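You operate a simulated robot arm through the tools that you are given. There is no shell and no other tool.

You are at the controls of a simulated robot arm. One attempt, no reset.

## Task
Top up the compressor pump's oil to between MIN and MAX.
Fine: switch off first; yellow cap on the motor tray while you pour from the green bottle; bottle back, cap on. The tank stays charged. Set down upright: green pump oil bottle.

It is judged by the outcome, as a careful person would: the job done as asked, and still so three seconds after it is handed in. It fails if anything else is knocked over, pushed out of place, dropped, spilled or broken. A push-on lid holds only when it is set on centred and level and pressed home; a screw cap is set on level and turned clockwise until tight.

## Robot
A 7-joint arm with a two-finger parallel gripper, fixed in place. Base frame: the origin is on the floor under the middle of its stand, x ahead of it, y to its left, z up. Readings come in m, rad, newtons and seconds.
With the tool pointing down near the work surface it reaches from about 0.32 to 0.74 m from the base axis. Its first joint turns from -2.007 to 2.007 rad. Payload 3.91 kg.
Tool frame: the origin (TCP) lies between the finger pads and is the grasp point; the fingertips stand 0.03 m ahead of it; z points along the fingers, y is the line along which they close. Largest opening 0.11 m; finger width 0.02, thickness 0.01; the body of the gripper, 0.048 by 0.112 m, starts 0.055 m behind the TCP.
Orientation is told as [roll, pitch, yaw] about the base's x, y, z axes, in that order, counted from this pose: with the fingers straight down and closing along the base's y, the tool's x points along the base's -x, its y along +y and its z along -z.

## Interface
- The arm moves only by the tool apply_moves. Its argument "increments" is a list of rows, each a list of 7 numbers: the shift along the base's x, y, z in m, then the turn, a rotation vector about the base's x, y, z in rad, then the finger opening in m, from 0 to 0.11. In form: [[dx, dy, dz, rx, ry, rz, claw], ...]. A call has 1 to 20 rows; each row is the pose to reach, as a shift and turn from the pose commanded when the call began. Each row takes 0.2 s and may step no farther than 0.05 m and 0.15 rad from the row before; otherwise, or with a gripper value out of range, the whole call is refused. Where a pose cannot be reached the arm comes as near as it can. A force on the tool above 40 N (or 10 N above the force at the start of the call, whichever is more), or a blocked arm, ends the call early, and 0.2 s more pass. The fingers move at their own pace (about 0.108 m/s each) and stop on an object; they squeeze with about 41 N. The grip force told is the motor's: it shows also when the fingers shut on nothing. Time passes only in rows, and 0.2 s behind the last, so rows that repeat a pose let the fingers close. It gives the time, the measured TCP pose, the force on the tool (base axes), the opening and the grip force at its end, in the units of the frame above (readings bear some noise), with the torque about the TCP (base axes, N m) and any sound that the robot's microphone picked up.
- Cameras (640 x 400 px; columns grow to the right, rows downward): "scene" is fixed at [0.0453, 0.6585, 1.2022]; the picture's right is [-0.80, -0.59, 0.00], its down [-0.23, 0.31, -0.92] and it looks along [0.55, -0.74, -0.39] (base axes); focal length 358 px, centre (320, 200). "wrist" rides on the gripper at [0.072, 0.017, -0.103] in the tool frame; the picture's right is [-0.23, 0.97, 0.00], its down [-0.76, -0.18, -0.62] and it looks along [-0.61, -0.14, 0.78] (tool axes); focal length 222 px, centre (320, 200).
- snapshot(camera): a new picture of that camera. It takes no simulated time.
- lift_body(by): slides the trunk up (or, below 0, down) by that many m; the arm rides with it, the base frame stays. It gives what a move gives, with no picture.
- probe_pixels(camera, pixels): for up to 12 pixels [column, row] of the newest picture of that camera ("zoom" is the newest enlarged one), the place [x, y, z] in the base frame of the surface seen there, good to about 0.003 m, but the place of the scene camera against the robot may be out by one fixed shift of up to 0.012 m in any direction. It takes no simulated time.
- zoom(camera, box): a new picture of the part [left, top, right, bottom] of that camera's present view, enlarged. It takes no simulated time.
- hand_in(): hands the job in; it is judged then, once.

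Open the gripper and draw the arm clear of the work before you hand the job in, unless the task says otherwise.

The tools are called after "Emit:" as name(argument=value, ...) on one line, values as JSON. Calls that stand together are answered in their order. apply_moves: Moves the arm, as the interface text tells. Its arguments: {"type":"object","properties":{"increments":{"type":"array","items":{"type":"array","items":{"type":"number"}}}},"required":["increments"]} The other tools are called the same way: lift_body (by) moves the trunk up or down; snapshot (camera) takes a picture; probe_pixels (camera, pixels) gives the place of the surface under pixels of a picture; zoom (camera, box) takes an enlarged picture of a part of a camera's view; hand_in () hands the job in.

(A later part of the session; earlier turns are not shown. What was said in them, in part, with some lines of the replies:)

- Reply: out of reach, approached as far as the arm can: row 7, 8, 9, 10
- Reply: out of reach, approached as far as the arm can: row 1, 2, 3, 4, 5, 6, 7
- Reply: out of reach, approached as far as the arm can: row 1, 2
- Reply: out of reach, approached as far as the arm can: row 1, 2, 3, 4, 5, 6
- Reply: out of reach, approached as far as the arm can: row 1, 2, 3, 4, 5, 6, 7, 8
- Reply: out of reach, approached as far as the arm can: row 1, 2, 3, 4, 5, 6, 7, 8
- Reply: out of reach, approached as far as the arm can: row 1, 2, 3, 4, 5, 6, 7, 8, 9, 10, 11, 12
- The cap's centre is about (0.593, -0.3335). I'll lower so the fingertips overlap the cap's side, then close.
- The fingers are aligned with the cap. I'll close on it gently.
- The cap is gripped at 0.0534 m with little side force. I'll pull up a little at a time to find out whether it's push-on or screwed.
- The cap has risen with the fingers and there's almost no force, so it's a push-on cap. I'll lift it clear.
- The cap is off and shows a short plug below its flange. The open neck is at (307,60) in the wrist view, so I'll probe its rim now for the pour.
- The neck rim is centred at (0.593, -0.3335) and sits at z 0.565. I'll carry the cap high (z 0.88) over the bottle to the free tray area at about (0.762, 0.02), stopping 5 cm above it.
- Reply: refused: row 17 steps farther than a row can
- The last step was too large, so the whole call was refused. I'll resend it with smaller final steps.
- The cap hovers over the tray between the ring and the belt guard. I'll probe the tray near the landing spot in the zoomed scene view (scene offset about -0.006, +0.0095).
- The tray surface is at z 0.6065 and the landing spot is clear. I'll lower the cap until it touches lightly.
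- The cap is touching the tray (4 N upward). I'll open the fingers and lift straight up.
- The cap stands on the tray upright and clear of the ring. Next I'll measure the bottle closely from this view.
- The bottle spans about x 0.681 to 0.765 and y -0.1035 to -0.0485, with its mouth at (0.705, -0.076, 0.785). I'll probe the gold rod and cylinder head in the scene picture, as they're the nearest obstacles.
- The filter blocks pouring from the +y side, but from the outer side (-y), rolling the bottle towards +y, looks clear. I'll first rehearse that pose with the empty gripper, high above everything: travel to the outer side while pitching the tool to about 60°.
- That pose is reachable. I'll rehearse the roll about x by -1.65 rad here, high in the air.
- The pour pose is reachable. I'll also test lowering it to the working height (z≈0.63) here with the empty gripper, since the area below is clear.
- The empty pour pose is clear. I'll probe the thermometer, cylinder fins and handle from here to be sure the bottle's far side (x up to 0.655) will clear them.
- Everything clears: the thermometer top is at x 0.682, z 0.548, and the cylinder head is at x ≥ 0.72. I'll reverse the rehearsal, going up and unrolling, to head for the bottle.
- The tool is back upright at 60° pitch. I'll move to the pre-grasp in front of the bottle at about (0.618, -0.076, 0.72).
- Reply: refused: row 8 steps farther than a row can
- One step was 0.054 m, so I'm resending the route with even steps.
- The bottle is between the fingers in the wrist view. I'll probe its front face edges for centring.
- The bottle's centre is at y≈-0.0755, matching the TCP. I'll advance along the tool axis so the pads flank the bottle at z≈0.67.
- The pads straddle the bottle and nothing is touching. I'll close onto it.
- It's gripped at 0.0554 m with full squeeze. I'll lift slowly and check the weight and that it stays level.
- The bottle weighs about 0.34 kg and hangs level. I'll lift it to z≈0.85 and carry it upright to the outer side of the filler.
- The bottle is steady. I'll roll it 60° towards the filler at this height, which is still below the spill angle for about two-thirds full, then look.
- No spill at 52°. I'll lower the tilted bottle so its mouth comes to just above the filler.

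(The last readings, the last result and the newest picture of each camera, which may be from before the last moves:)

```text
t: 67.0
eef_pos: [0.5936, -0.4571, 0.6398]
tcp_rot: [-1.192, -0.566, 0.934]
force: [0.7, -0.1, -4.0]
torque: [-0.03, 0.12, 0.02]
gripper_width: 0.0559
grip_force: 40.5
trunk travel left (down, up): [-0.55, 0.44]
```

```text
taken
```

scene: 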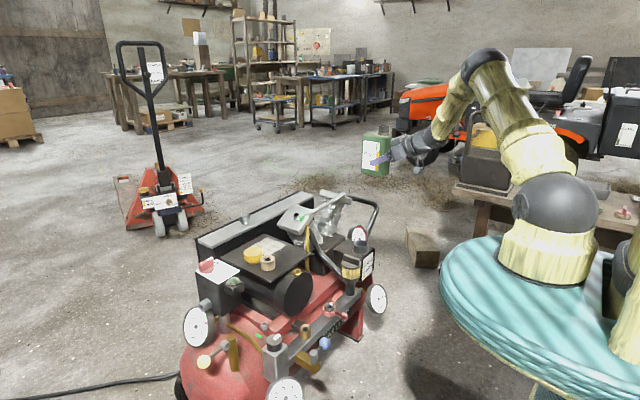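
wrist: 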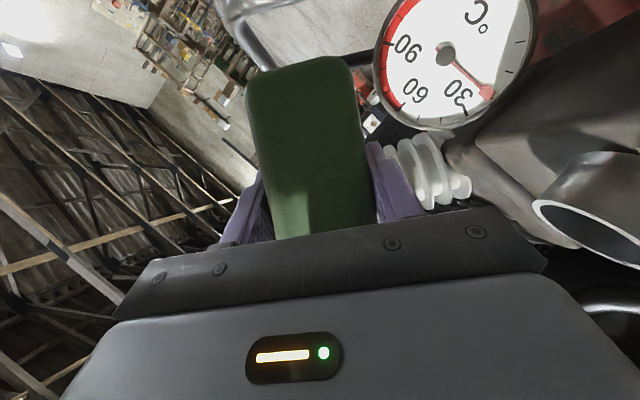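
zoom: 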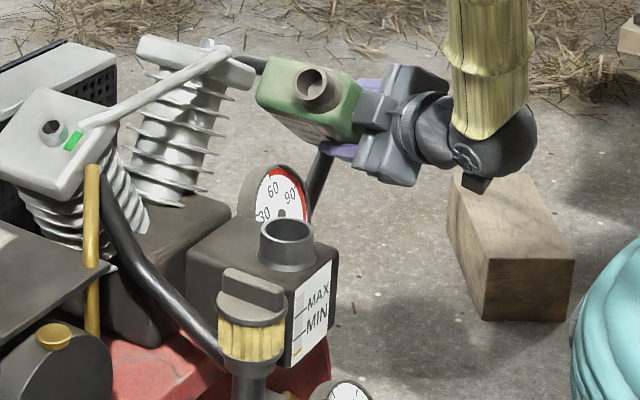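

The mouth hangs up and behind the filler in this view. I'll probe the mouth rim and filler rim with the same scene camera so that its offset cancels.

Emit:
zoom(camera="scene", box=[325, 190, 405, 260])

```text
5.71 times, centred on (365, 225) of scene
```

zoom: 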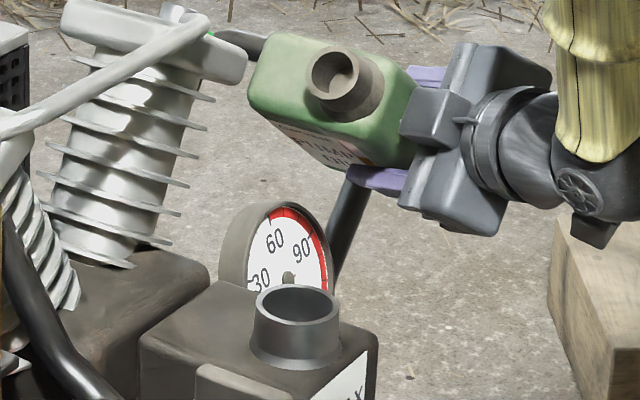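

Emit:
probe_pixels(camera="zoom", pixels=[[310, 76], [362, 82], [335, 51], [332, 104], [315, 96], [350, 56], [257, 303], [338, 307], [298, 288], [295, 322], [275, 315], [322, 293]])

```text
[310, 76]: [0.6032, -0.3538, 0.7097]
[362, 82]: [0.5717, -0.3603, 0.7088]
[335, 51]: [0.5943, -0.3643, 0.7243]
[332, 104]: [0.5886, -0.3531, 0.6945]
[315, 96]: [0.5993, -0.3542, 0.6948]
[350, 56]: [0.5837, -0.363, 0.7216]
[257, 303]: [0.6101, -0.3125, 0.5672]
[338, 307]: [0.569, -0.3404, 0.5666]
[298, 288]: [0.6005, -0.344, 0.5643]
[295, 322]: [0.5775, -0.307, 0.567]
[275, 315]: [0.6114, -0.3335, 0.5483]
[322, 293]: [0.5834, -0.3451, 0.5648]
```

The mouth centre matches my model (about 0.592, -0.366, 0.709 in robot terms), and x is aligned with the filler. I'll continue to a 70° tilt, lowering so the lip is about 6 cm above the rim.

Emit:
apply_moves(increments=[[0, 0, -0.01, -0.08, 0, 0, 0.04], [0, 0, -0.02, -0.16, 0, 0, 0.04], [0, 0, -0.03, -0.24, 0, 0, 0.04], [0, 0, -0.035, -0.322, 0, 0, 0.04], [0, 0, -0.035, -0.322, 0, 0, 0.04]])

Emit:
zoom(camera="scene", box=[325, 200, 405, 280])

```text
t: 68.2
eef_pos: [0.5933, -0.4557, 0.6055]
tcp_rot: [-1.39, -0.299, 1.02]
force: [0.4, -0.1, -3.2]
torque: [-0.06, 0.08, -0.02]
gripper_width: 0.0555
grip_force: 40.7
trunk travel left (down, up): [-0.55, 0.44]
```

```text
5.00 times, centred on (365, 240) of scene
```

zoom: 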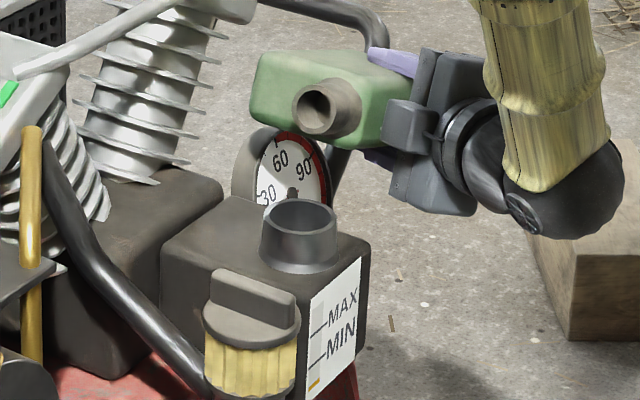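

The view is clear and there's no flow yet. I'll tilt on to about 76° with the lip near z 0.61 and look for the start of the pour.

Emit:
apply_moves(increments=[[0, -0.001, -0.004, -0.052, 0, 0, 0.04], [0, -0.002, -0.007, -0.105, 0, 0, 0.04], [0, -0.002, -0.007, -0.105, 0, 0, 0.04]])

Emit:
zoom(camera="scene", box=[325, 200, 405, 280])

```text
t: 69.0
eef_pos: [0.5928, -0.4592, 0.5979]
tcp_rot: [-1.445, -0.208, 1.034]
force: [-0.9, 0.0, -3.9]
torque: [-0.05, 0.09, -0.01]
gripper_width: 0.0557
grip_force: 40.6
trunk travel left (down, up): [-0.55, 0.44]
```

```text
5.00 times, centred on (365, 240) of scene
```

zoom: 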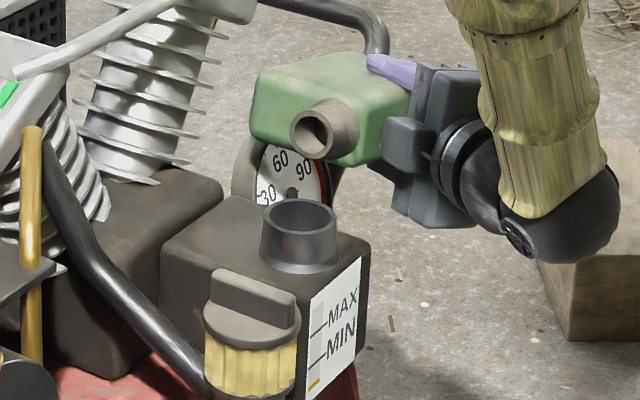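

No flow at 76°. I'll go to about 80°, keeping the lip in place.

Emit:
apply_moves(increments=[[0, 0.001, 0.004, -0.035, 0, 0, 0.04], [0, 0.001, 0.007, -0.07, 0, 0, 0.04], [0, 0.001, 0.007, -0.07, 0, 0, 0.04]])

Emit:
zoom(camera="scene", box=[325, 200, 405, 280])

```text
t: 69.8
eef_pos: [0.5942, -0.4585, 0.6036]
tcp_rot: [-1.481, -0.148, 1.039]
force: [-0.8, 0.3, -3.0]
torque: [-0.06, 0.09, -0.02]
gripper_width: 0.0555
grip_force: 41.6
trunk travel left (down, up): [-0.55, 0.44]
```

```text
5.00 times, centred on (365, 240) of scene
```

zoom: 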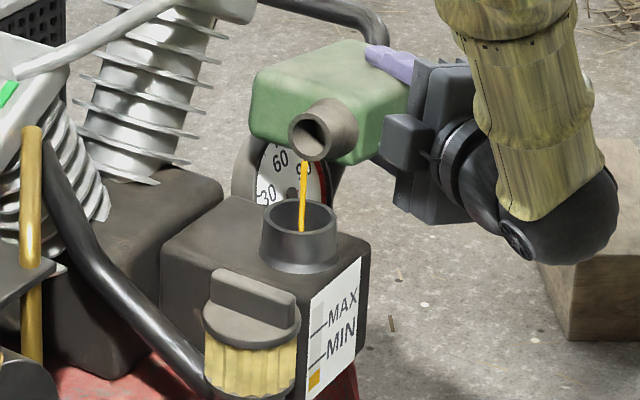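

Oil is flowing straight into the filler, and the sight level is rising (yellow now at about (315,378), MIN at (318,358)). I'll hold briefly and check again.

Emit:
apply_moves(increments=[[0, 0, 0, 0, 0, 0, 0.04]])

Emit:
zoom(camera="scene", box=[345, 235, 393, 285])

Emit:
zoom(camera="scene", box=[325, 200, 405, 280])

```text
t: 70.2
eef_pos: [0.5937, -0.457, 0.6049]
tcp_rot: [-1.481, -0.151, 1.041]
force: [-0.7, 0.3, -3.7]
torque: [-0.02, 0.11, -0.01]
gripper_width: 0.0558
grip_force: 40.5
trunk travel left (down, up): [-0.55, 0.44]
```

```text
8.00 times, centred on (369, 260) of scene
```

zoom: 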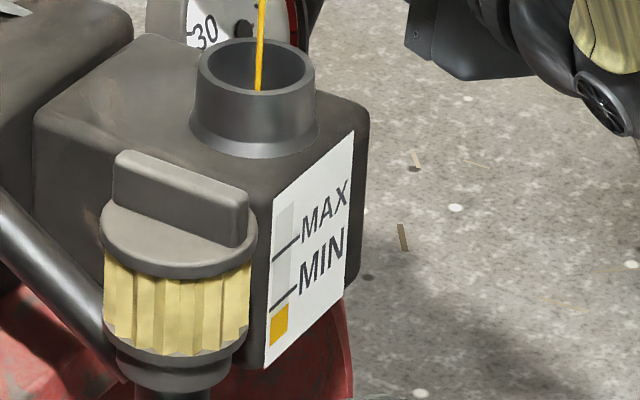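

```text
5.00 times, centred on (365, 240) of scene
```

zoom: 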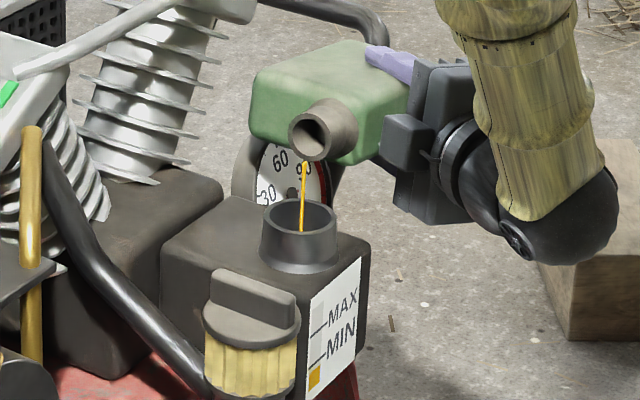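

The level (about (278,310) in the 8x view) is just under MIN at 298, with MAX at 250, and the stream is thinning. I'll hold for another step.

Emit:
apply_moves(increments=[[0, 0, 0, 0, 0, 0, 0.04], [0, 0, 0, 0, 0, 0, 0.04]])

Emit:
zoom(camera="scene", box=[345, 235, 393, 285])

```text
t: 70.8
eef_pos: [0.5932, -0.4577, 0.6042]
tcp_rot: [-1.481, -0.15, 1.04]
force: [0.2, 0.6, -2.9]
torque: [-0.05, 0.08, 0.0]
gripper_width: 0.0557
grip_force: 40.9
trunk travel left (down, up): [-0.55, 0.44]
```

```text
8.00 times, centred on (369, 260) of scene
```

zoom: 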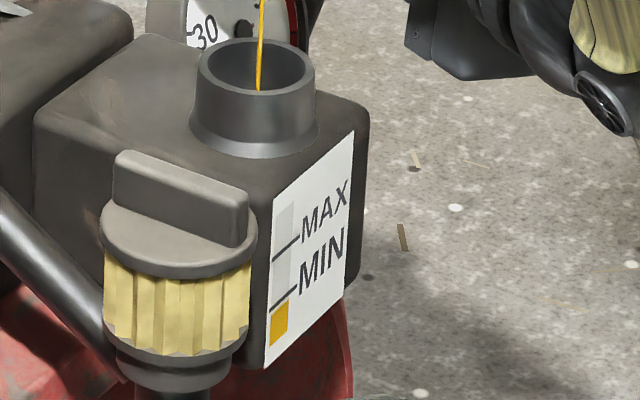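

The flow is slow now, about 3 px per 0.6 s. I'll tilt 1.5° more and watch.

Emit:
apply_moves(increments=[[0, 0, 0.0027, -0.026, 0, 0, 0.04], [0, 0, 0.0027, -0.026, 0, 0, 0.04]])

Emit:
zoom(camera="scene", box=[345, 235, 393, 285])

```text
t: 71.5
eef_pos: [0.5933, -0.4582, 0.6069]
tcp_rot: [-1.496, -0.127, 1.043]
force: [0.3, -0.1, -3.6]
torque: [-0.05, 0.07, -0.03]
gripper_width: 0.0558
grip_force: 41.0
trunk travel left (down, up): [-0.55, 0.44]
```

```text
8.00 times, centred on (369, 260) of scene
```

zoom: 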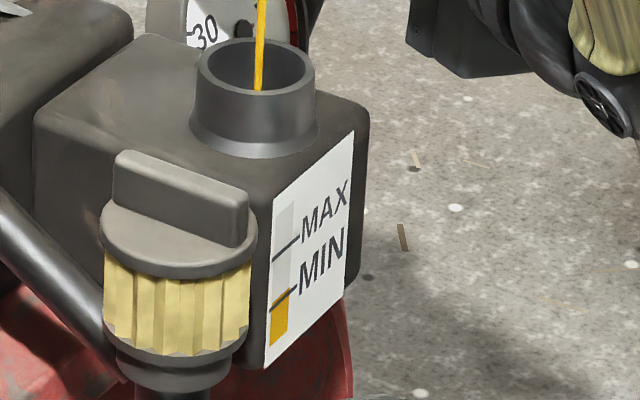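

The level has just passed MIN (about 292). I'll hold for another 0.6 s towards the middle of the band.

Emit:
apply_moves(increments=[[0, 0, 0, 0, 0, 0, 0.04], [0, 0, 0, 0, 0, 0, 0.04]])

Emit:
zoom(camera="scene", box=[345, 235, 393, 285])

```text
t: 72.0
eef_pos: [0.5925, -0.4575, 0.606]
tcp_rot: [-1.496, -0.127, 1.043]
force: [0.0, 0.2, -2.4]
torque: [-0.05, 0.1, 0.03]
gripper_width: 0.0559
grip_force: 41.0
trunk travel left (down, up): [-0.55, 0.44]
```

```text
8.00 times, centred on (369, 260) of scene
```

zoom: 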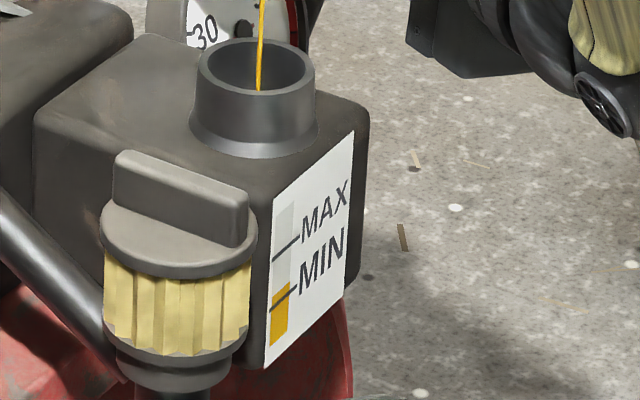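

The level is about 285 and the stream is thinning again. One more small 0.8° tilt should bring it to mid-band.

Emit:
apply_moves(increments=[[0, 0, 0.0014, -0.014, 0, 0, 0.04], [0, 0, 0.0014, -0.014, 0, 0, 0.04]])

Emit:
zoom(camera="scene", box=[345, 235, 393, 285])

```text
t: 72.7
eef_pos: [0.5923, -0.457, 0.6088]
tcp_rot: [-1.503, -0.115, 1.04]
force: [1.0, -1.1, -2.9]
torque: [-0.08, 0.1, -0.03]
gripper_width: 0.0558
grip_force: 40.6
trunk travel left (down, up): [-0.55, 0.44]
```

```text
8.00 times, centred on (369, 260) of scene
```

zoom: 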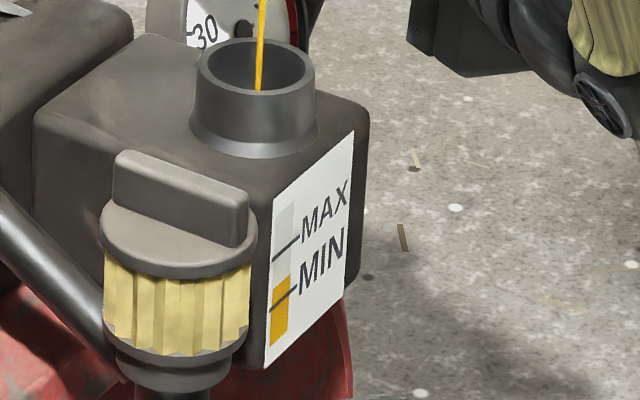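

The level is about 275, midway between MIN (about 300) and MAX (about 253). I'll untilt now while keeping the lip over the filler, so any last drip falls inside.

Emit:
apply_moves(increments=[[0, 0.001, 0, 0.12, 0, 0, 0.04], [0, 0.003, 0, 0.24, 0, 0, 0.04], [0, 0.006, 0, 0.36, 0, 0, 0.04], [0, 0.006, 0, 0.36, 0, 0, 0.04], [0, 0.006, 0, 0.36, 0, 0, 0.04]])

Emit:
zoom(camera="scene", box=[345, 235, 393, 285])

Emit:
zoom(camera="scene", box=[325, 190, 405, 270])

```text
t: 73.8
eef_pos: [0.5929, -0.4509, 0.6094]
tcp_rot: [-1.306, -0.423, 0.99]
force: [-0.9, -0.6, -3.1]
torque: [-0.03, 0.07, 0.03]
gripper_width: 0.0559
grip_force: 41.5
trunk travel left (down, up): [-0.55, 0.44]
```

```text
8.00 times, centred on (369, 260) of scene
```

zoom: 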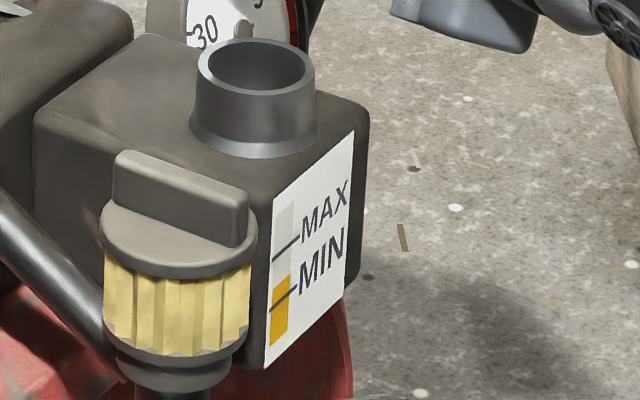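

```text
5.00 times, centred on (365, 230) of scene
```

zoom: 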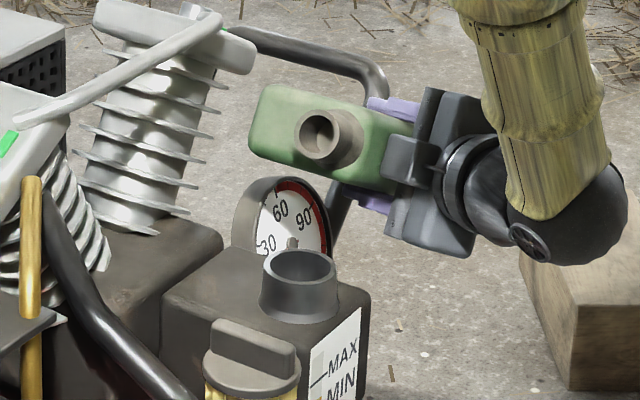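

The flow has stopped and the level is mid-band (about 277 between 302 and 254), with nothing spilled round the neck. I'll raise the bottle and roll it back upright.

Emit:
apply_moves(increments=[[0, 0, 0.03, 0, 0, 0, 0.04], [0, 0, 0.07, 0.05, 0, 0, 0.04], [0, 0, 0.11, 0.15, 0, 0, 0.04], [0, 0, 0.15, 0.26, 0, 0, 0.04], [0, 0, 0.19, 0.37, 0, 0, 0.04], [0, 0, 0.22, 0.48, 0, 0, 0.04], [0, 0, 0.24, 0.59, 0, 0, 0.04], [0, 0, 0.24, 0.7, 0, 0, 0.04], [0, 0, 0.24, 0.81, 0, 0, 0.04], [0, 0, 0.24, 0.92, 0, 0, 0.04], [0, 0, 0.24, 1.02, 0, 0, 0.04], [0, 0, 0.24, 1.077, 0, 0, 0.04], [0, 0, 0.24, 1.077, 0, 0, 0.04]])

Emit:
snapshot(camera="scene")

```text
t: 76.7
eef_pos: [0.5935, -0.4521, 0.8479]
tcp_rot: [0.001, -1.046, 0.0]
force: [-0.4, 0.1, -2.8]
torque: [0.02, 0.08, -0.02]
gripper_width: 0.0558
grip_force: 41.1
trunk travel left (down, up): [-0.55, 0.44]
```

```text
taken
```

scene: 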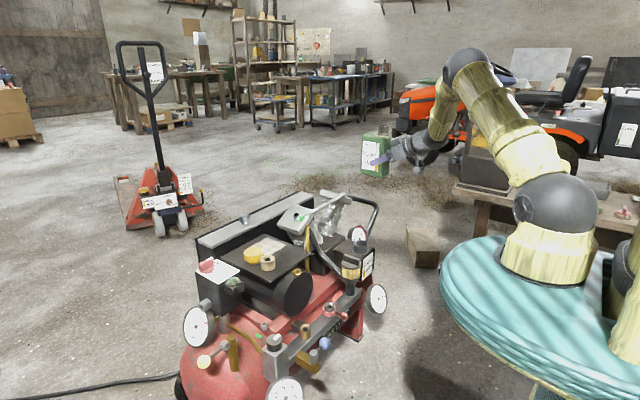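

The bottle is upright again. I'll carry it back above its place on the tray, stopping about 3 cm up.

Emit:
apply_moves(increments=[[0.0112, 0.0375, 0, 0, 0, 0, 0.04], [0.0223, 0.0749, 0, 0, 0, 0, 0.04], [0.0335, 0.1124, 0, 0, 0, 0, 0.04], [0.0446, 0.1498, 0, 0, 0, 0, 0.04], [0.0558, 0.1873, 0, 0, 0, 0, 0.04], [0.0669, 0.2247, 0, 0, 0, 0, 0.04], [0.0781, 0.2622, 0, 0, 0, 0, 0.04], [0.0892, 0.2996, 0, 0, 0, 0, 0.04], [0.1004, 0.3371, 0, 0, 0, 0, 0.04], [0.1115, 0.3745, 0, 0, 0, 0, 0.04], [0.1115, 0.3745, -0.03, 0, 0, 0, 0.04], [0.1115, 0.3745, -0.065, 0, 0, 0, 0.04], [0.1115, 0.3745, -0.1, 0, 0, 0, 0.04], [0.1115, 0.3745, -0.13, 0, 0, 0, 0.04], [0.1115, 0.3745, -0.15, 0, 0, 0, 0.04], [0.1115, 0.3745, -0.15, 0, 0, 0, 0.04]])

Emit:
zoom(camera="scene", box=[230, 180, 358, 270])

Emit:
snapshot(camera="wrist")

```text
t: 80.0
eef_pos: [0.7047, -0.0774, 0.6986]
tcp_rot: [-0.001, -1.045, 0.002]
force: [-1.0, 0.0, -1.9]
torque: [0.03, 0.09, 0.0]
gripper_width: 0.0555
grip_force: 41.0
trunk travel left (down, up): [-0.55, 0.44]
```

```text
4.44 times, centred on (294, 225) of scene
```

zoom: 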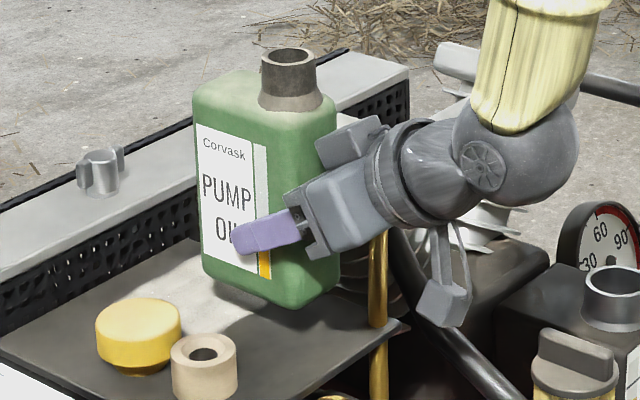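

```text
taken
```

wrist: 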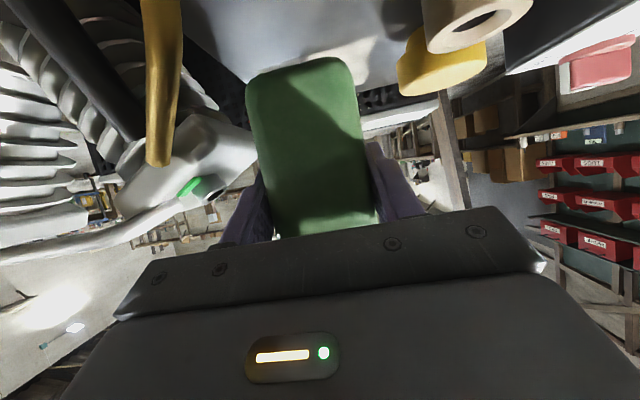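

The bottle is over its original spot and upright. I'll lower it gently until it touches the tray.

Emit:
apply_moves(increments=[[0, 0, -0.012, 0, 0, 0, 0.04], [0, 0, -0.022, 0, 0, 0, 0.04], [0, 0, -0.027, 0, 0, 0, 0.04], [0, 0, -0.029, 0, 0, 0, 0.04], [0, 0, -0.029, 0, 0, 0, 0.04]])

Emit:
zoom(camera="scene", box=[240, 210, 320, 270])

```text
t: 81.2
eef_pos: [0.7044, -0.0769, 0.6693]
tcp_rot: [-0.002, -1.046, 0.001]
force: [-0.7, 0.1, -2.2]
torque: [-0.01, 0.07, 0.0]
gripper_width: 0.0557
grip_force: 40.9
trunk travel left (down, up): [-0.55, 0.44]
```

```text
6.67 times, centred on (280, 240) of scene
```

zoom: 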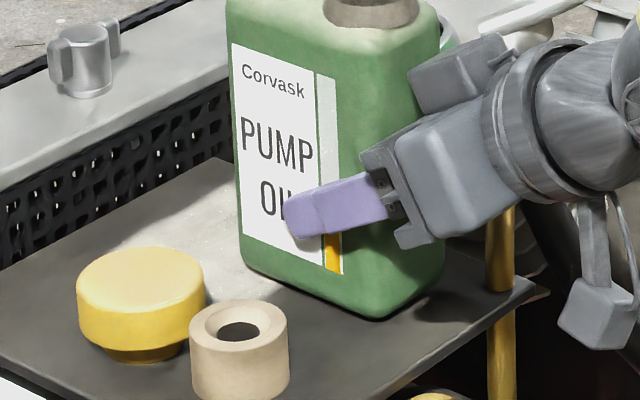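

It's nearly touching, but most of the weight is still on the gripper. I'll lower another 2 mm.

Emit:
apply_moves(increments=[[0, 0, -0.001, 0, 0, 0, 0.04], [0, 0, -0.002, 0, 0, 0, 0.04]])

```text
t: 81.8
eef_pos: [0.7054, -0.0756, 0.6701]
tcp_rot: [0.001, -1.05, 0.003]
force: [-1.5, 1.0, 4.5]
torque: [0.04, 0.34, -0.04]
gripper_width: 0.0556
grip_force: 41.0
trunk travel left (down, up): [-0.55, 0.44]
```

It's in contact (4.5 N upward). I'll open the fingers and back out along the tool axis.

Emit:
apply_moves(increments=[[0, 0, 0.0, 0, 0, 0, 0.06], [0, 0, 0.001, 0, 0, 0, 0.07], [0, 0, 0.002, 0, 0, 0, 0.08], [0, 0, 0.002, 0, 0, 0, 0.08], [-0.02, 0, 0.013, 0, 0, 0, 0.08], [-0.05, 0, 0.03, 0, 0, 0, 0.08], [-0.085, 0, 0.05, 0, 0, 0, 0.08], [-0.12, 0, 0.07, 0, 0, 0, 0.08], [-0.12, 0, 0.07, 0, 0, 0, 0.08]])

Emit:
zoom(camera="scene", box=[230, 190, 342, 270])

Emit:
snapshot(camera="wrist")

```text
t: 83.8
eef_pos: [0.5827, -0.0759, 0.7371]
tcp_rot: [0.0, -1.044, 0.002]
force: [-0.2, 0.8, 0.4]
torque: [0.04, 0.01, -0.01]
gripper_width: 0.0797
grip_force: 0.1
trunk travel left (down, up): [-0.55, 0.44]
```

```text
5.00 times, centred on (286, 230) of scene
```

zoom: 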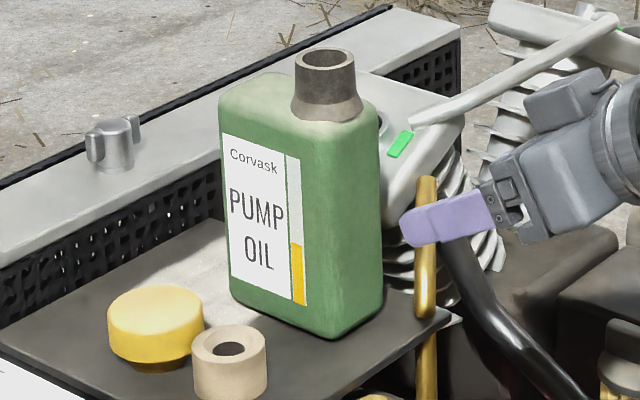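

```text
taken
```

wrist: 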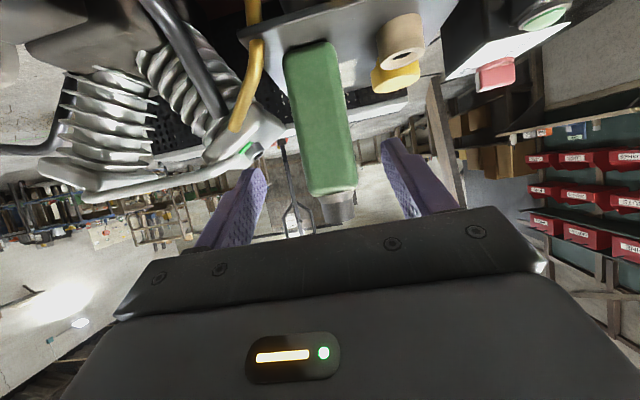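

The bottle stands upright where it was. Now I go back for the cap: rise, reduce the pitch to 0.35 rad again, and hover above the cap.

Emit:
apply_moves(increments=[[-0.005, 0, 0.04, 0, 0.087, 0, 0.08], [-0.005, 0, 0.08, 0, 0.174, 0, 0.08], [-0.005, 0, 0.12, 0, 0.261, 0, 0.08], [0.0, 0, 0.15, 0, 0.348, 0, 0.08], [0.03, 0.018, 0.15, 0, 0.435, 0, 0.08], [0.06, 0.037, 0.15, 0, 0.522, 0, 0.08], [0.09, 0.056, 0.15, 0, 0.609, 0, 0.08], [0.12, 0.075, 0.15, 0, 0.696, 0, 0.08], [0.145, 0.09, 0.14, 0, 0.696, 0, 0.08], [0.16, 0.0975, 0.11, 0, 0.696, 0, 0.08], [0.16, 0.0975, 0.08, 0, 0.696, 0, 0.08], [0.16, 0.0975, 0.08, 0, 0.696, 0, 0.08]])

Emit:
snapshot(camera="wrist")

Emit:
zoom(camera="scene", box=[220, 190, 332, 270])

```text
t: 86.5
eef_pos: [0.7423, 0.0209, 0.8178]
tcp_rot: [0.001, -0.349, 0.002]
force: [-0.2, 0.2, -0.1]
torque: [-0.03, 0.02, 0.0]
gripper_width: 0.0801
grip_force: 0.1
trunk travel left (down, up): [-0.55, 0.44]
```

```text
taken
```

wrist: 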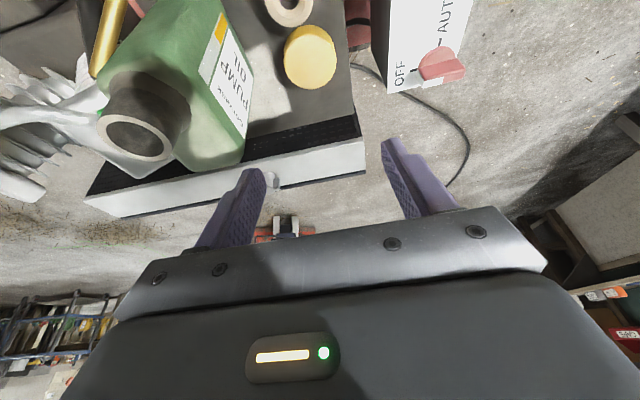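

```text
5.00 times, centred on (276, 230) of scene
```

zoom: 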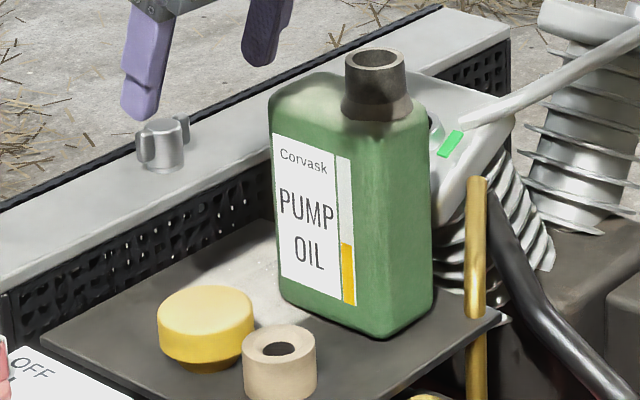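

The cap shows at (310,57) in the wrist view, so I'll zoom in and probe its edges before going down.

Emit:
zoom(camera="wrist", box=[262, 10, 358, 100])

```text
4.44 times, centred on (310, 55) of wrist
```

zoom: 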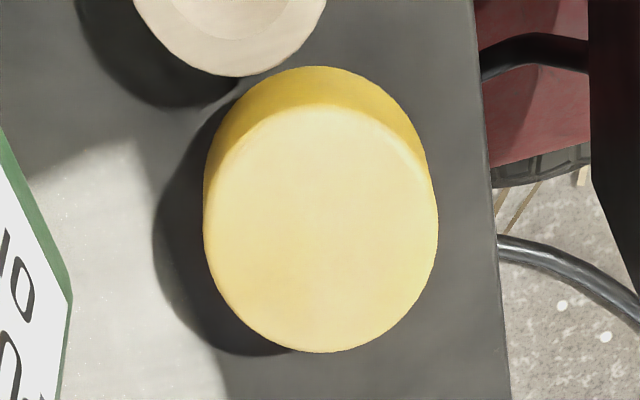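

Emit:
probe_pixels(camera="zoom", pixels=[[210, 225], [432, 225], [325, 112], [325, 345], [245, 140], [405, 150], [250, 320], [400, 310], [320, 230], [320, 72], [65, 320], [180, 330]])

```text
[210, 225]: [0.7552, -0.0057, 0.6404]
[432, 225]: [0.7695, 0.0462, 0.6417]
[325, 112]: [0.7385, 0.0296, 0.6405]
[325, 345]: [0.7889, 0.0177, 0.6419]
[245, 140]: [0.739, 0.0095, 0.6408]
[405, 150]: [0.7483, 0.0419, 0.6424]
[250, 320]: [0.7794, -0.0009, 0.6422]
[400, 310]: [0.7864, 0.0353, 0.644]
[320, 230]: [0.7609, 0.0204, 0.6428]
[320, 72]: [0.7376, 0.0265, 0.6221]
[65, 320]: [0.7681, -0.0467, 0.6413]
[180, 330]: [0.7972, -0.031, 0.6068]
```

The cap's centre is (0.763, 0.0215) and its top is at z 0.642. I'll descend to the same grip height as before and close on it.

Emit:
apply_moves(increments=[[0.006, 0.0, -0.04, 0, 0, 0, 0.08], [0.012, 0.0, -0.08, 0, 0, 0, 0.08], [0.0125, 0.0, -0.12, 0, 0, 0, 0.08], [0.0125, 0.0, -0.145, 0, 0, 0, 0.08], [0.0125, 0.0, -0.16, 0, 0, 0, 0.08], [0.0125, 0.0, -0.16, 0, 0, 0, 0.08]])

Emit:
zoom(camera="scene", box=[230, 210, 310, 270])

Emit:
snapshot(camera="wrist")

```text
t: 87.8
eef_pos: [0.7575, 0.0217, 0.658]
tcp_rot: [-0.001, -0.35, 0.002]
force: [1.3, -0.1, 0.5]
torque: [0.01, 0.01, -0.02]
gripper_width: 0.0801
grip_force: 0.1
trunk travel left (down, up): [-0.55, 0.44]
```

```text
6.67 times, centred on (270, 240) of scene
```

zoom: 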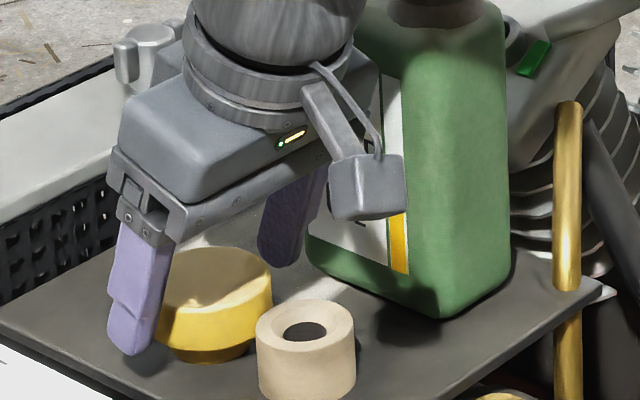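

```text
taken
```

wrist: 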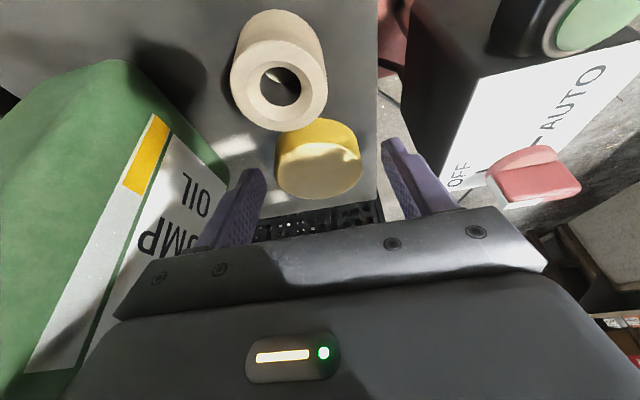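

The cap is between the pads, clear of the ring and bottle. I'll close the gripper, then lift slowly.

Emit:
apply_moves(increments=[[0, 0, 0, 0, 0, 0, 0.065], [0, 0, 0, 0, 0, 0, 0.055], [0, 0, 0, 0, 0, 0, 0.048], [0, 0, 0, 0, 0, 0, 0.04], [0, 0, 0, 0, 0, 0, 0.04], [0, 0, 0.01, 0, 0, 0, 0.04], [0, 0, 0.03, 0, 0, 0, 0.04], [0, 0, 0.06, 0, 0, 0, 0.04], [0, 0, 0.06, 0, 0, 0, 0.04]])

Emit:
zoom(camera="scene", box=[230, 200, 310, 260])

Emit:
snapshot(camera="wrist")

```text
t: 89.8
eef_pos: [0.7579, 0.0205, 0.7172]
tcp_rot: [-0.001, -0.349, -0.001]
force: [-0.6, -0.7, 0.0]
torque: [-0.02, 0.01, 0.05]
gripper_width: 0.0536
grip_force: 40.8
trunk travel left (down, up): [-0.55, 0.44]
```

```text
6.67 times, centred on (270, 230) of scene
```

zoom: 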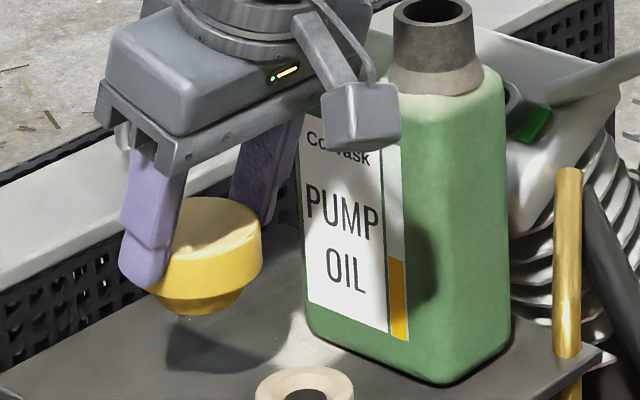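

```text
taken
```

wrist: 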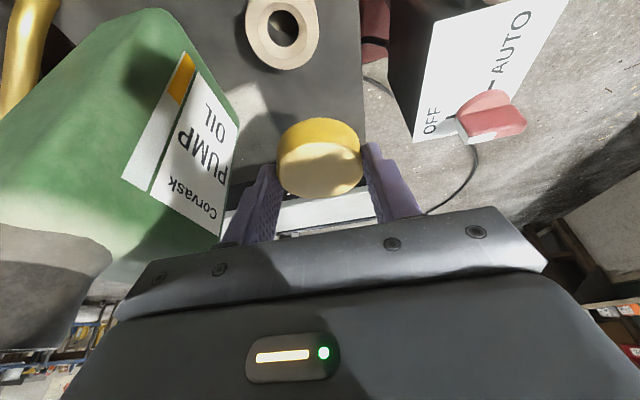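

The cap is held level and looks the same in the wrist view as when I first picked it up. I'll carry it back high over the bottle and stop 5 cm above its seated height on the filler.

Emit:
apply_moves(increments=[[0, 0, 0.04, 0, 0, 0, 0.04], [0, 0, 0.08, 0, 0, 0, 0.04], [0, 0, 0.12, 0, 0, 0, 0.04], [0, 0, 0.16, 0, 0, 0, 0.04], [-0.0188, -0.0394, 0.16, 0, 0, 0, 0.04], [-0.0376, -0.0789, 0.16, 0, 0, 0, 0.04], [-0.0563, -0.1183, 0.16, 0, 0, 0, 0.04], [-0.0751, -0.1578, 0.16, 0, 0, 0, 0.04], [-0.0939, -0.1972, 0.16, 0, 0, 0, 0.04], [-0.1127, -0.2367, 0.16, 0, 0, 0, 0.04], [-0.1314, -0.2761, 0.16, 0, 0, 0, 0.04], [-0.1502, -0.3156, 0.16, 0, 0, 0, 0.04], [-0.169, -0.355, 0.16, 0, 0, 0, 0.04], [-0.169, -0.355, 0.115, 0, 0, 0, 0.04], [-0.169, -0.355, 0.07, 0, 0, 0, 0.04], [-0.169, -0.355, 0.025, 0, 0, 0, 0.04], [-0.169, -0.355, -0.02, 0, 0, 0, 0.04], [-0.169, -0.355, -0.064, 0, 0, 0, 0.04], [-0.169, -0.355, -0.064, 0, 0, 0, 0.04]])

Emit:
zoom(camera="scene", box=[326, 205, 406, 265])

Emit:
snapshot(camera="wrist")

```text
t: 93.8
eef_pos: [0.588, -0.335, 0.6537]
tcp_rot: [-0.001, -0.35, -0.002]
force: [0.9, 0.3, 0.8]
torque: [0.01, 0.0, -0.02]
gripper_width: 0.0538
grip_force: 41.3
trunk travel left (down, up): [-0.55, 0.44]
```

```text
6.67 times, centred on (366, 235) of scene
```

zoom: 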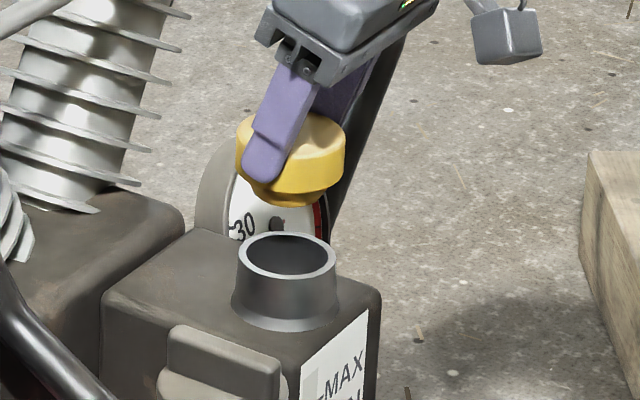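

```text
taken
```

wrist: 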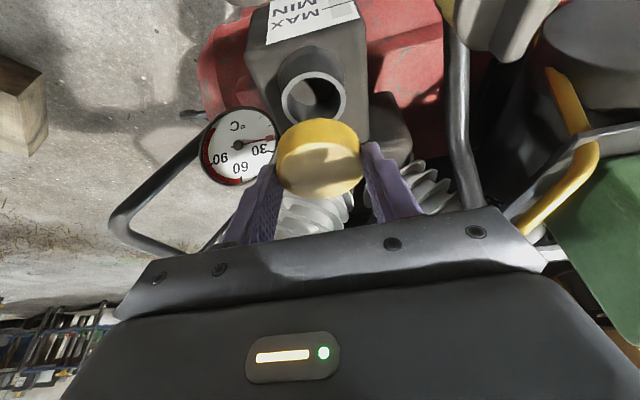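

The cap is centred over the neck in the scene view (cap centre column 291, neck 287, allowing for perspective). I'll lower until the plug is about to enter.

Emit:
apply_moves(increments=[[0, 0, -0.015, 0, 0, 0, 0.04], [0, 0, -0.028, 0, 0, 0, 0.04], [0, 0, -0.035, 0, 0, 0, 0.04], [0, 0, -0.038, 0, 0, 0, 0.04]])

Emit:
zoom(camera="scene", box=[338, 220, 386, 256])

Emit:
zoom(camera="wrist", box=[250, 80, 390, 220])

```text
t: 94.8
eef_pos: [0.5885, -0.3344, 0.6155]
tcp_rot: [0.0, -0.351, 0.0]
force: [0.0, 0.3, 0.5]
torque: [-0.01, -0.02, 0.03]
gripper_width: 0.0538
grip_force: 41.2
trunk travel left (down, up): [-0.55, 0.44]
```

```text
11.11 times, centred on (362, 238) of scene
```

zoom: 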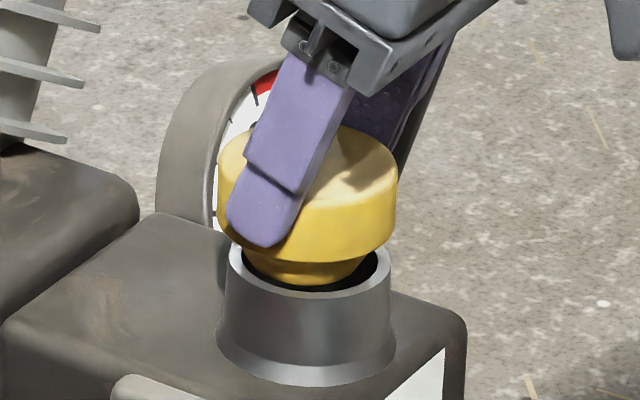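

```text
2.86 times, centred on (320, 150) of wrist
```

zoom: 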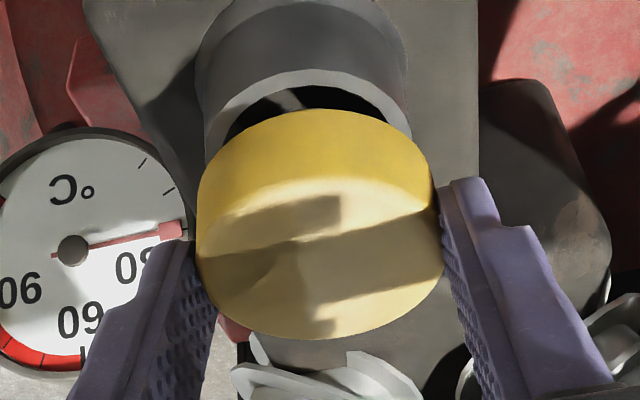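

The plug is just entering. I'll zoom in tighter to check the lateral centring between cap and rim.

Emit:
zoom(camera="scene", box=[350, 228, 376, 250])

```text
16.00 times, centred on (363, 239) of scene
```

zoom: 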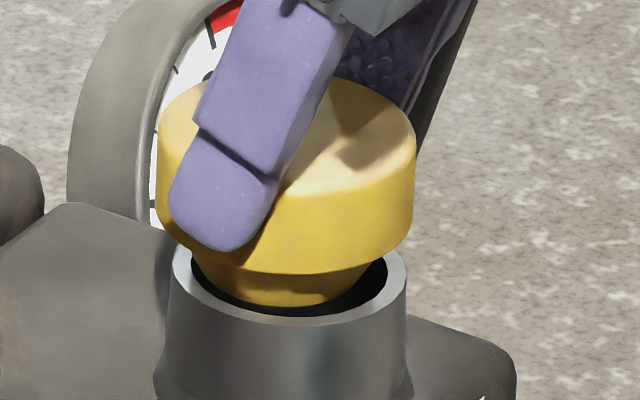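

The cap is roughly 1 mm left of the rim's centre in the image, which is about (+0.8, +0.6) mm in base x, y. I'll correct that and lower in small steps, watching the force.

Emit:
apply_moves(increments=[[-0.0009, -0.0006, 0, 0, 0, 0, 0.04], [-0.0009, -0.0006, -0.002, 0, 0, 0, 0.04], [-0.0009, -0.0006, -0.004, 0, 0, 0, 0.04], [-0.0009, -0.0006, -0.006, 0, 0, 0, 0.04]])

Emit:
zoom(camera="scene", box=[350, 228, 376, 250])

```text
t: 95.8
eef_pos: [0.5872, -0.3351, 0.6106]
tcp_rot: [0.001, -0.349, -0.001]
force: [0.1, 0.0, -0.9]
torque: [0.03, -0.04, -0.03]
gripper_width: 0.0538
grip_force: 40.5
trunk travel left (down, up): [-0.55, 0.44]
```

```text
16.00 times, centred on (363, 239) of scene
```

zoom: 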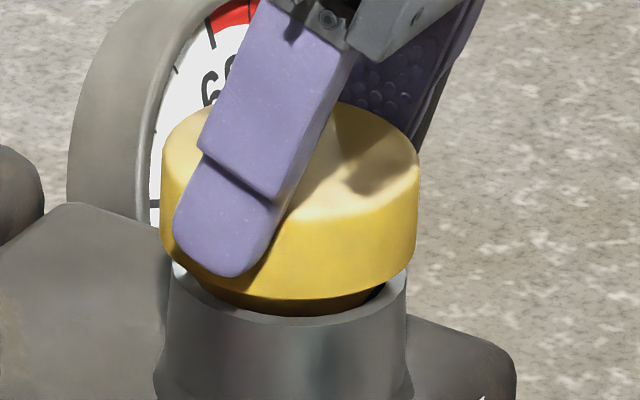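

The plug is going in freely with no side force. I'll continue down to the seat and press.

Emit:
apply_moves(increments=[[0, 0, -0.002, 0, 0, 0, 0.04], [0, 0, -0.004, 0, 0, 0, 0.04], [0, 0, -0.006, 0, 0, 0, 0.04], [0, 0, -0.007, 0, 0, 0, 0.04]])

Emit:
zoom(camera="scene", box=[350, 228, 376, 250])

```text
t: 96.8
eef_pos: [0.5872, -0.3352, 0.6039]
tcp_rot: [0.0, -0.348, 0.0]
force: [-0.4, 0.6, -0.7]
torque: [0.03, 0.0, 0.01]
gripper_width: 0.0537
grip_force: 40.5
trunk travel left (down, up): [-0.55, 0.44]
```

```text
16.00 times, centred on (363, 239) of scene
```

zoom: 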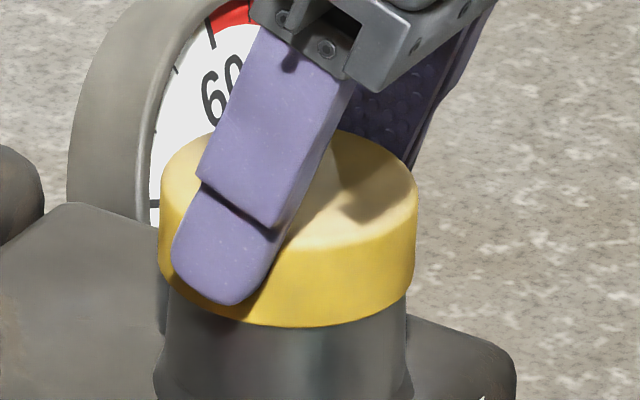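

The flange is almost on the rim. I'll press in 1 mm steps to push it home.

Emit:
apply_moves(increments=[[0, 0, -0.001, 0, 0, 0, 0.04], [0, 0, -0.002, 0, 0, 0, 0.04], [0, 0, -0.003, 0, 0, 0, 0.04]])

```text
t: 97.7
eef_pos: [0.5861, -0.3355, 0.6029]
tcp_rot: [0.0, -0.355, 0.001]
force: [-2.6, -0.5, 17.1]
torque: [0.16, 0.16, 0.04]
gripper_width: 0.0539
grip_force: 41.1
trunk travel left (down, up): [-0.55, 0.44]
```

It's seated with 17 N of reaction at the expected height. I'll press a bit more firmly.

Emit:
apply_moves(increments=[[0, 0, -0.001, 0, 0, 0, 0.04], [0, 0, -0.002, 0, 0, 0, 0.04], [0, 0, -0.002, 0, 0, 0, 0.04]])

Emit:
zoom(camera="scene", box=[350, 228, 376, 250])

```text
t: 98.5
eef_pos: [0.5871, -0.3349, 0.5998]
tcp_rot: [-0.003, -0.355, 0.001]
force: [-1.3, -2.3, 31.5]
torque: [0.19, -0.27, -0.06]
gripper_width: 0.0539
grip_force: 41.5
trunk travel left (down, up): [-0.55, 0.44]
```

```text
16.00 times, centred on (363, 239) of scene
```

zoom: 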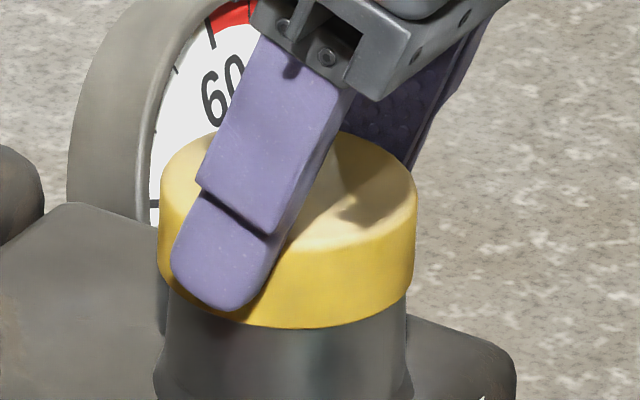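

It's pressed with 31 N and sits flush. I'll unload the press, open the fingers and rise clear.

Emit:
apply_moves(increments=[[0, 0, 0.003, 0, 0, 0, 0.04], [0, 0, 0.004, 0, 0, 0, 0.055], [0, 0, 0.004, 0, 0, 0, 0.065], [0, 0, 0.004, 0, 0, 0, 0.075], [0, 0, 0.004, 0, 0, 0, 0.08], [0, 0, 0.03, 0, 0, 0, 0.08], [0, 0, 0.07, 0, 0, 0, 0.08], [0, 0, 0.11, 0, 0, 0, 0.08], [0, 0, 0.11, 0, 0, 0, 0.08]])

Emit:
zoom(camera="scene", box=[342, 225, 390, 285])

Emit:
zoom(camera="scene", box=[350, 228, 376, 250])

Emit:
snapshot(camera="wrist")

```text
t: 100.5
eef_pos: [0.5871, -0.3359, 0.7077]
tcp_rot: [0.002, -0.35, -0.002]
force: [-0.6, 0.5, 0.7]
torque: [0.01, 0.0, 0.03]
gripper_width: 0.0799
grip_force: 0.1
trunk travel left (down, up): [-0.55, 0.44]
```

```text
6.67 times, centred on (366, 255) of scene
```

zoom: 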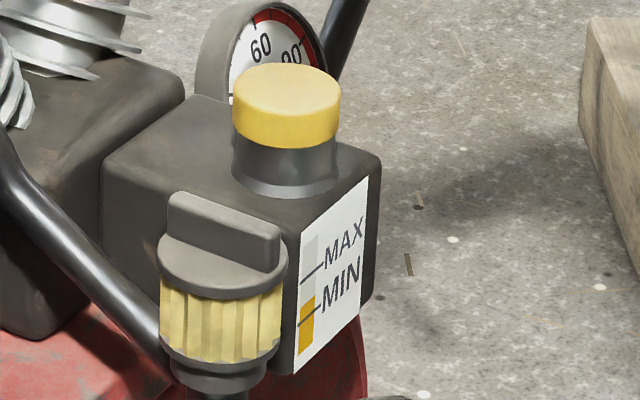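

```text
16.00 times, centred on (363, 239) of scene
```

zoom: 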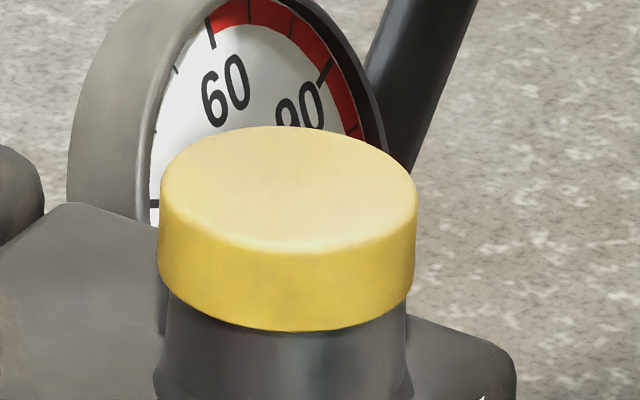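

```text
taken
```

wrist: 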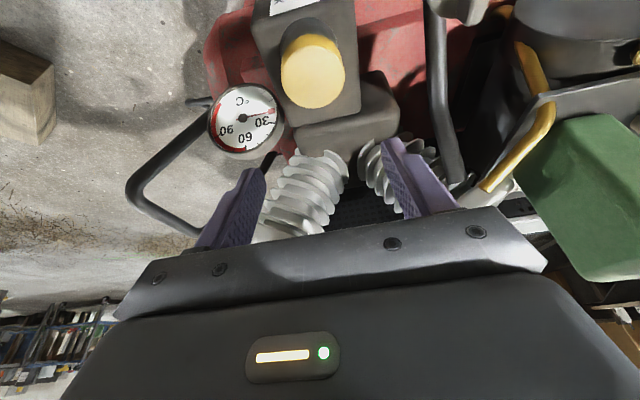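

The cap sits where it was originally (top row 234.3, bottom 247 in scene pixels, as before). I'll confirm its level by probing its top.

Emit:
zoom(camera="wrist", box=[264, 20, 360, 120])

Emit:
probe_pixels(camera="zoom", pixels=[[220, 200], [420, 200], [330, 110], [330, 330], [320, 200], [260, 140], [400, 260], [250, 280], [390, 130]])

```text
4.00 times, centred on (312, 70) of wrist
```

zoom: 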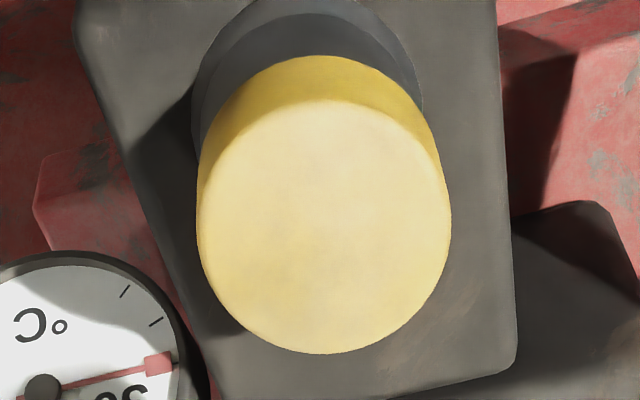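

```text
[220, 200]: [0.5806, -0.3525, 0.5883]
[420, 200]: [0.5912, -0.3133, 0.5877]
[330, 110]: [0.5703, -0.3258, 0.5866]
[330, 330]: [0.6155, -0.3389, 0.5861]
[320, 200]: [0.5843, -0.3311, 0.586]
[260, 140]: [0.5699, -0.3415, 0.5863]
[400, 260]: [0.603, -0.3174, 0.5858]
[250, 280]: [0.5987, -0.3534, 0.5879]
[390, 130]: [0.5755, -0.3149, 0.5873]
```

The cap top reads z≈0.587 all round, the same as at the start, so it's level and home. I'll draw the arm up and back, clear of the work, with the gripper open.

Emit:
apply_moves(increments=[[-0.01, 0.0, 0.04, 0, 0.05, 0, 0.08], [-0.03, 0.01, 0.08, 0, 0.1, 0, 0.08], [-0.05, 0.02, 0.12, 0, 0.15, 0, 0.09], [-0.07, 0.04, 0.16, 0, 0.2, 0, 0.1], [-0.09, 0.06, 0.2, 0, 0.25, 0, 0.1], [-0.11, 0.08, 0.23, 0, 0.3, 0, 0.1], [-0.13, 0.1, 0.25, 0, 0.35, 0, 0.1], [-0.13, 0.1, 0.25, 0, 0.35, 0, 0.1]])

Emit:
snapshot(camera="scene")

Emit:
zoom(camera="scene", box=[170, 180, 410, 330])

Emit:
zoom(camera="scene", box=[345, 235, 393, 285])

Emit:
zoom(camera="scene", box=[160, 280, 352, 400])

```text
t: 102.2
eef_pos: [0.4557, -0.2349, 0.9565]
tcp_rot: [-0.001, 0.002, 0.0]
force: [0.7, -0.3, -0.3]
torque: [0.01, 0.02, 0.04]
gripper_width: 0.1001
grip_force: 0.0
trunk travel left (down, up): [-0.55, 0.44]
```

```text
taken
```

scene: 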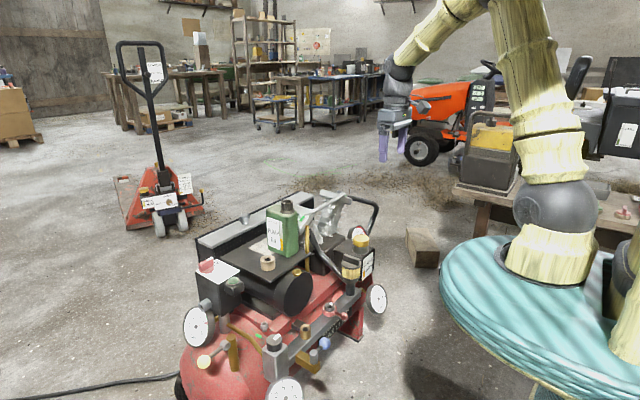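

```text
2.67 times, centred on (290, 255) of scene
```

zoom: 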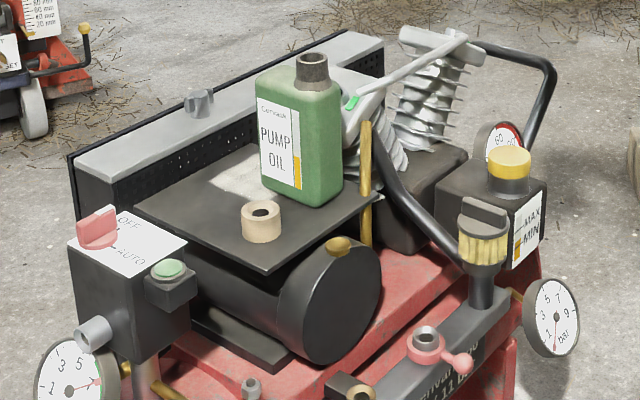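

```text
8.00 times, centred on (369, 260) of scene
```

zoom: 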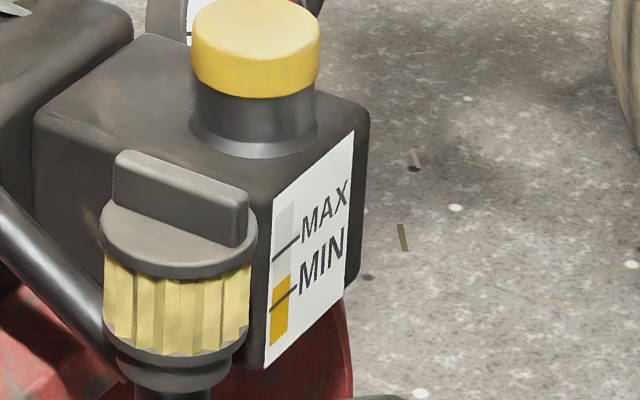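

```text
3.33 times, centred on (256, 340) of scene
```

zoom: 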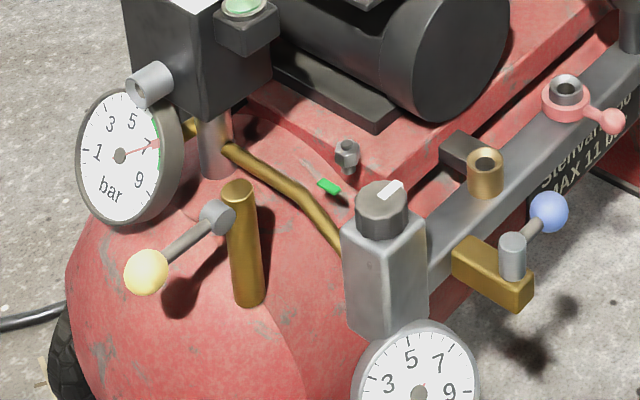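

The final pictures show the switch at OFF, the oil mid-band, the yellow cap seated, the bottle upright in its place, and the ring and valves untouched. The tank gauge still reads about 7 bar. The arm is clear and the gripper is open, so I'm handing in.

Emit:
hand_in()

```text
The job is handed in.
```

The pump oil is now about midway between MIN and MAX, and I've handed the job in; no verdict has come back yet.

- **Switch:** I turned it from AUTO to OFF before touching the cap.
- **Pouring:** The yellow cap sat on the motor tray while I poured from the green bottle. I saw no spills.
- **Bottle:** It is back upright in its original place on the tray.
- **Cap:** It is a push-on cap. I pressed it home with about 31 N, and it sits level at the same height as before.
- **Tank:** It stays charged, and its gauge still reads about 7 bar.

Early on, the arm overreached and locked out straight above the compressor. I raised the trunk to free it, and nothing was touched. At hand-in the gripper was open and the arm clear of the work.
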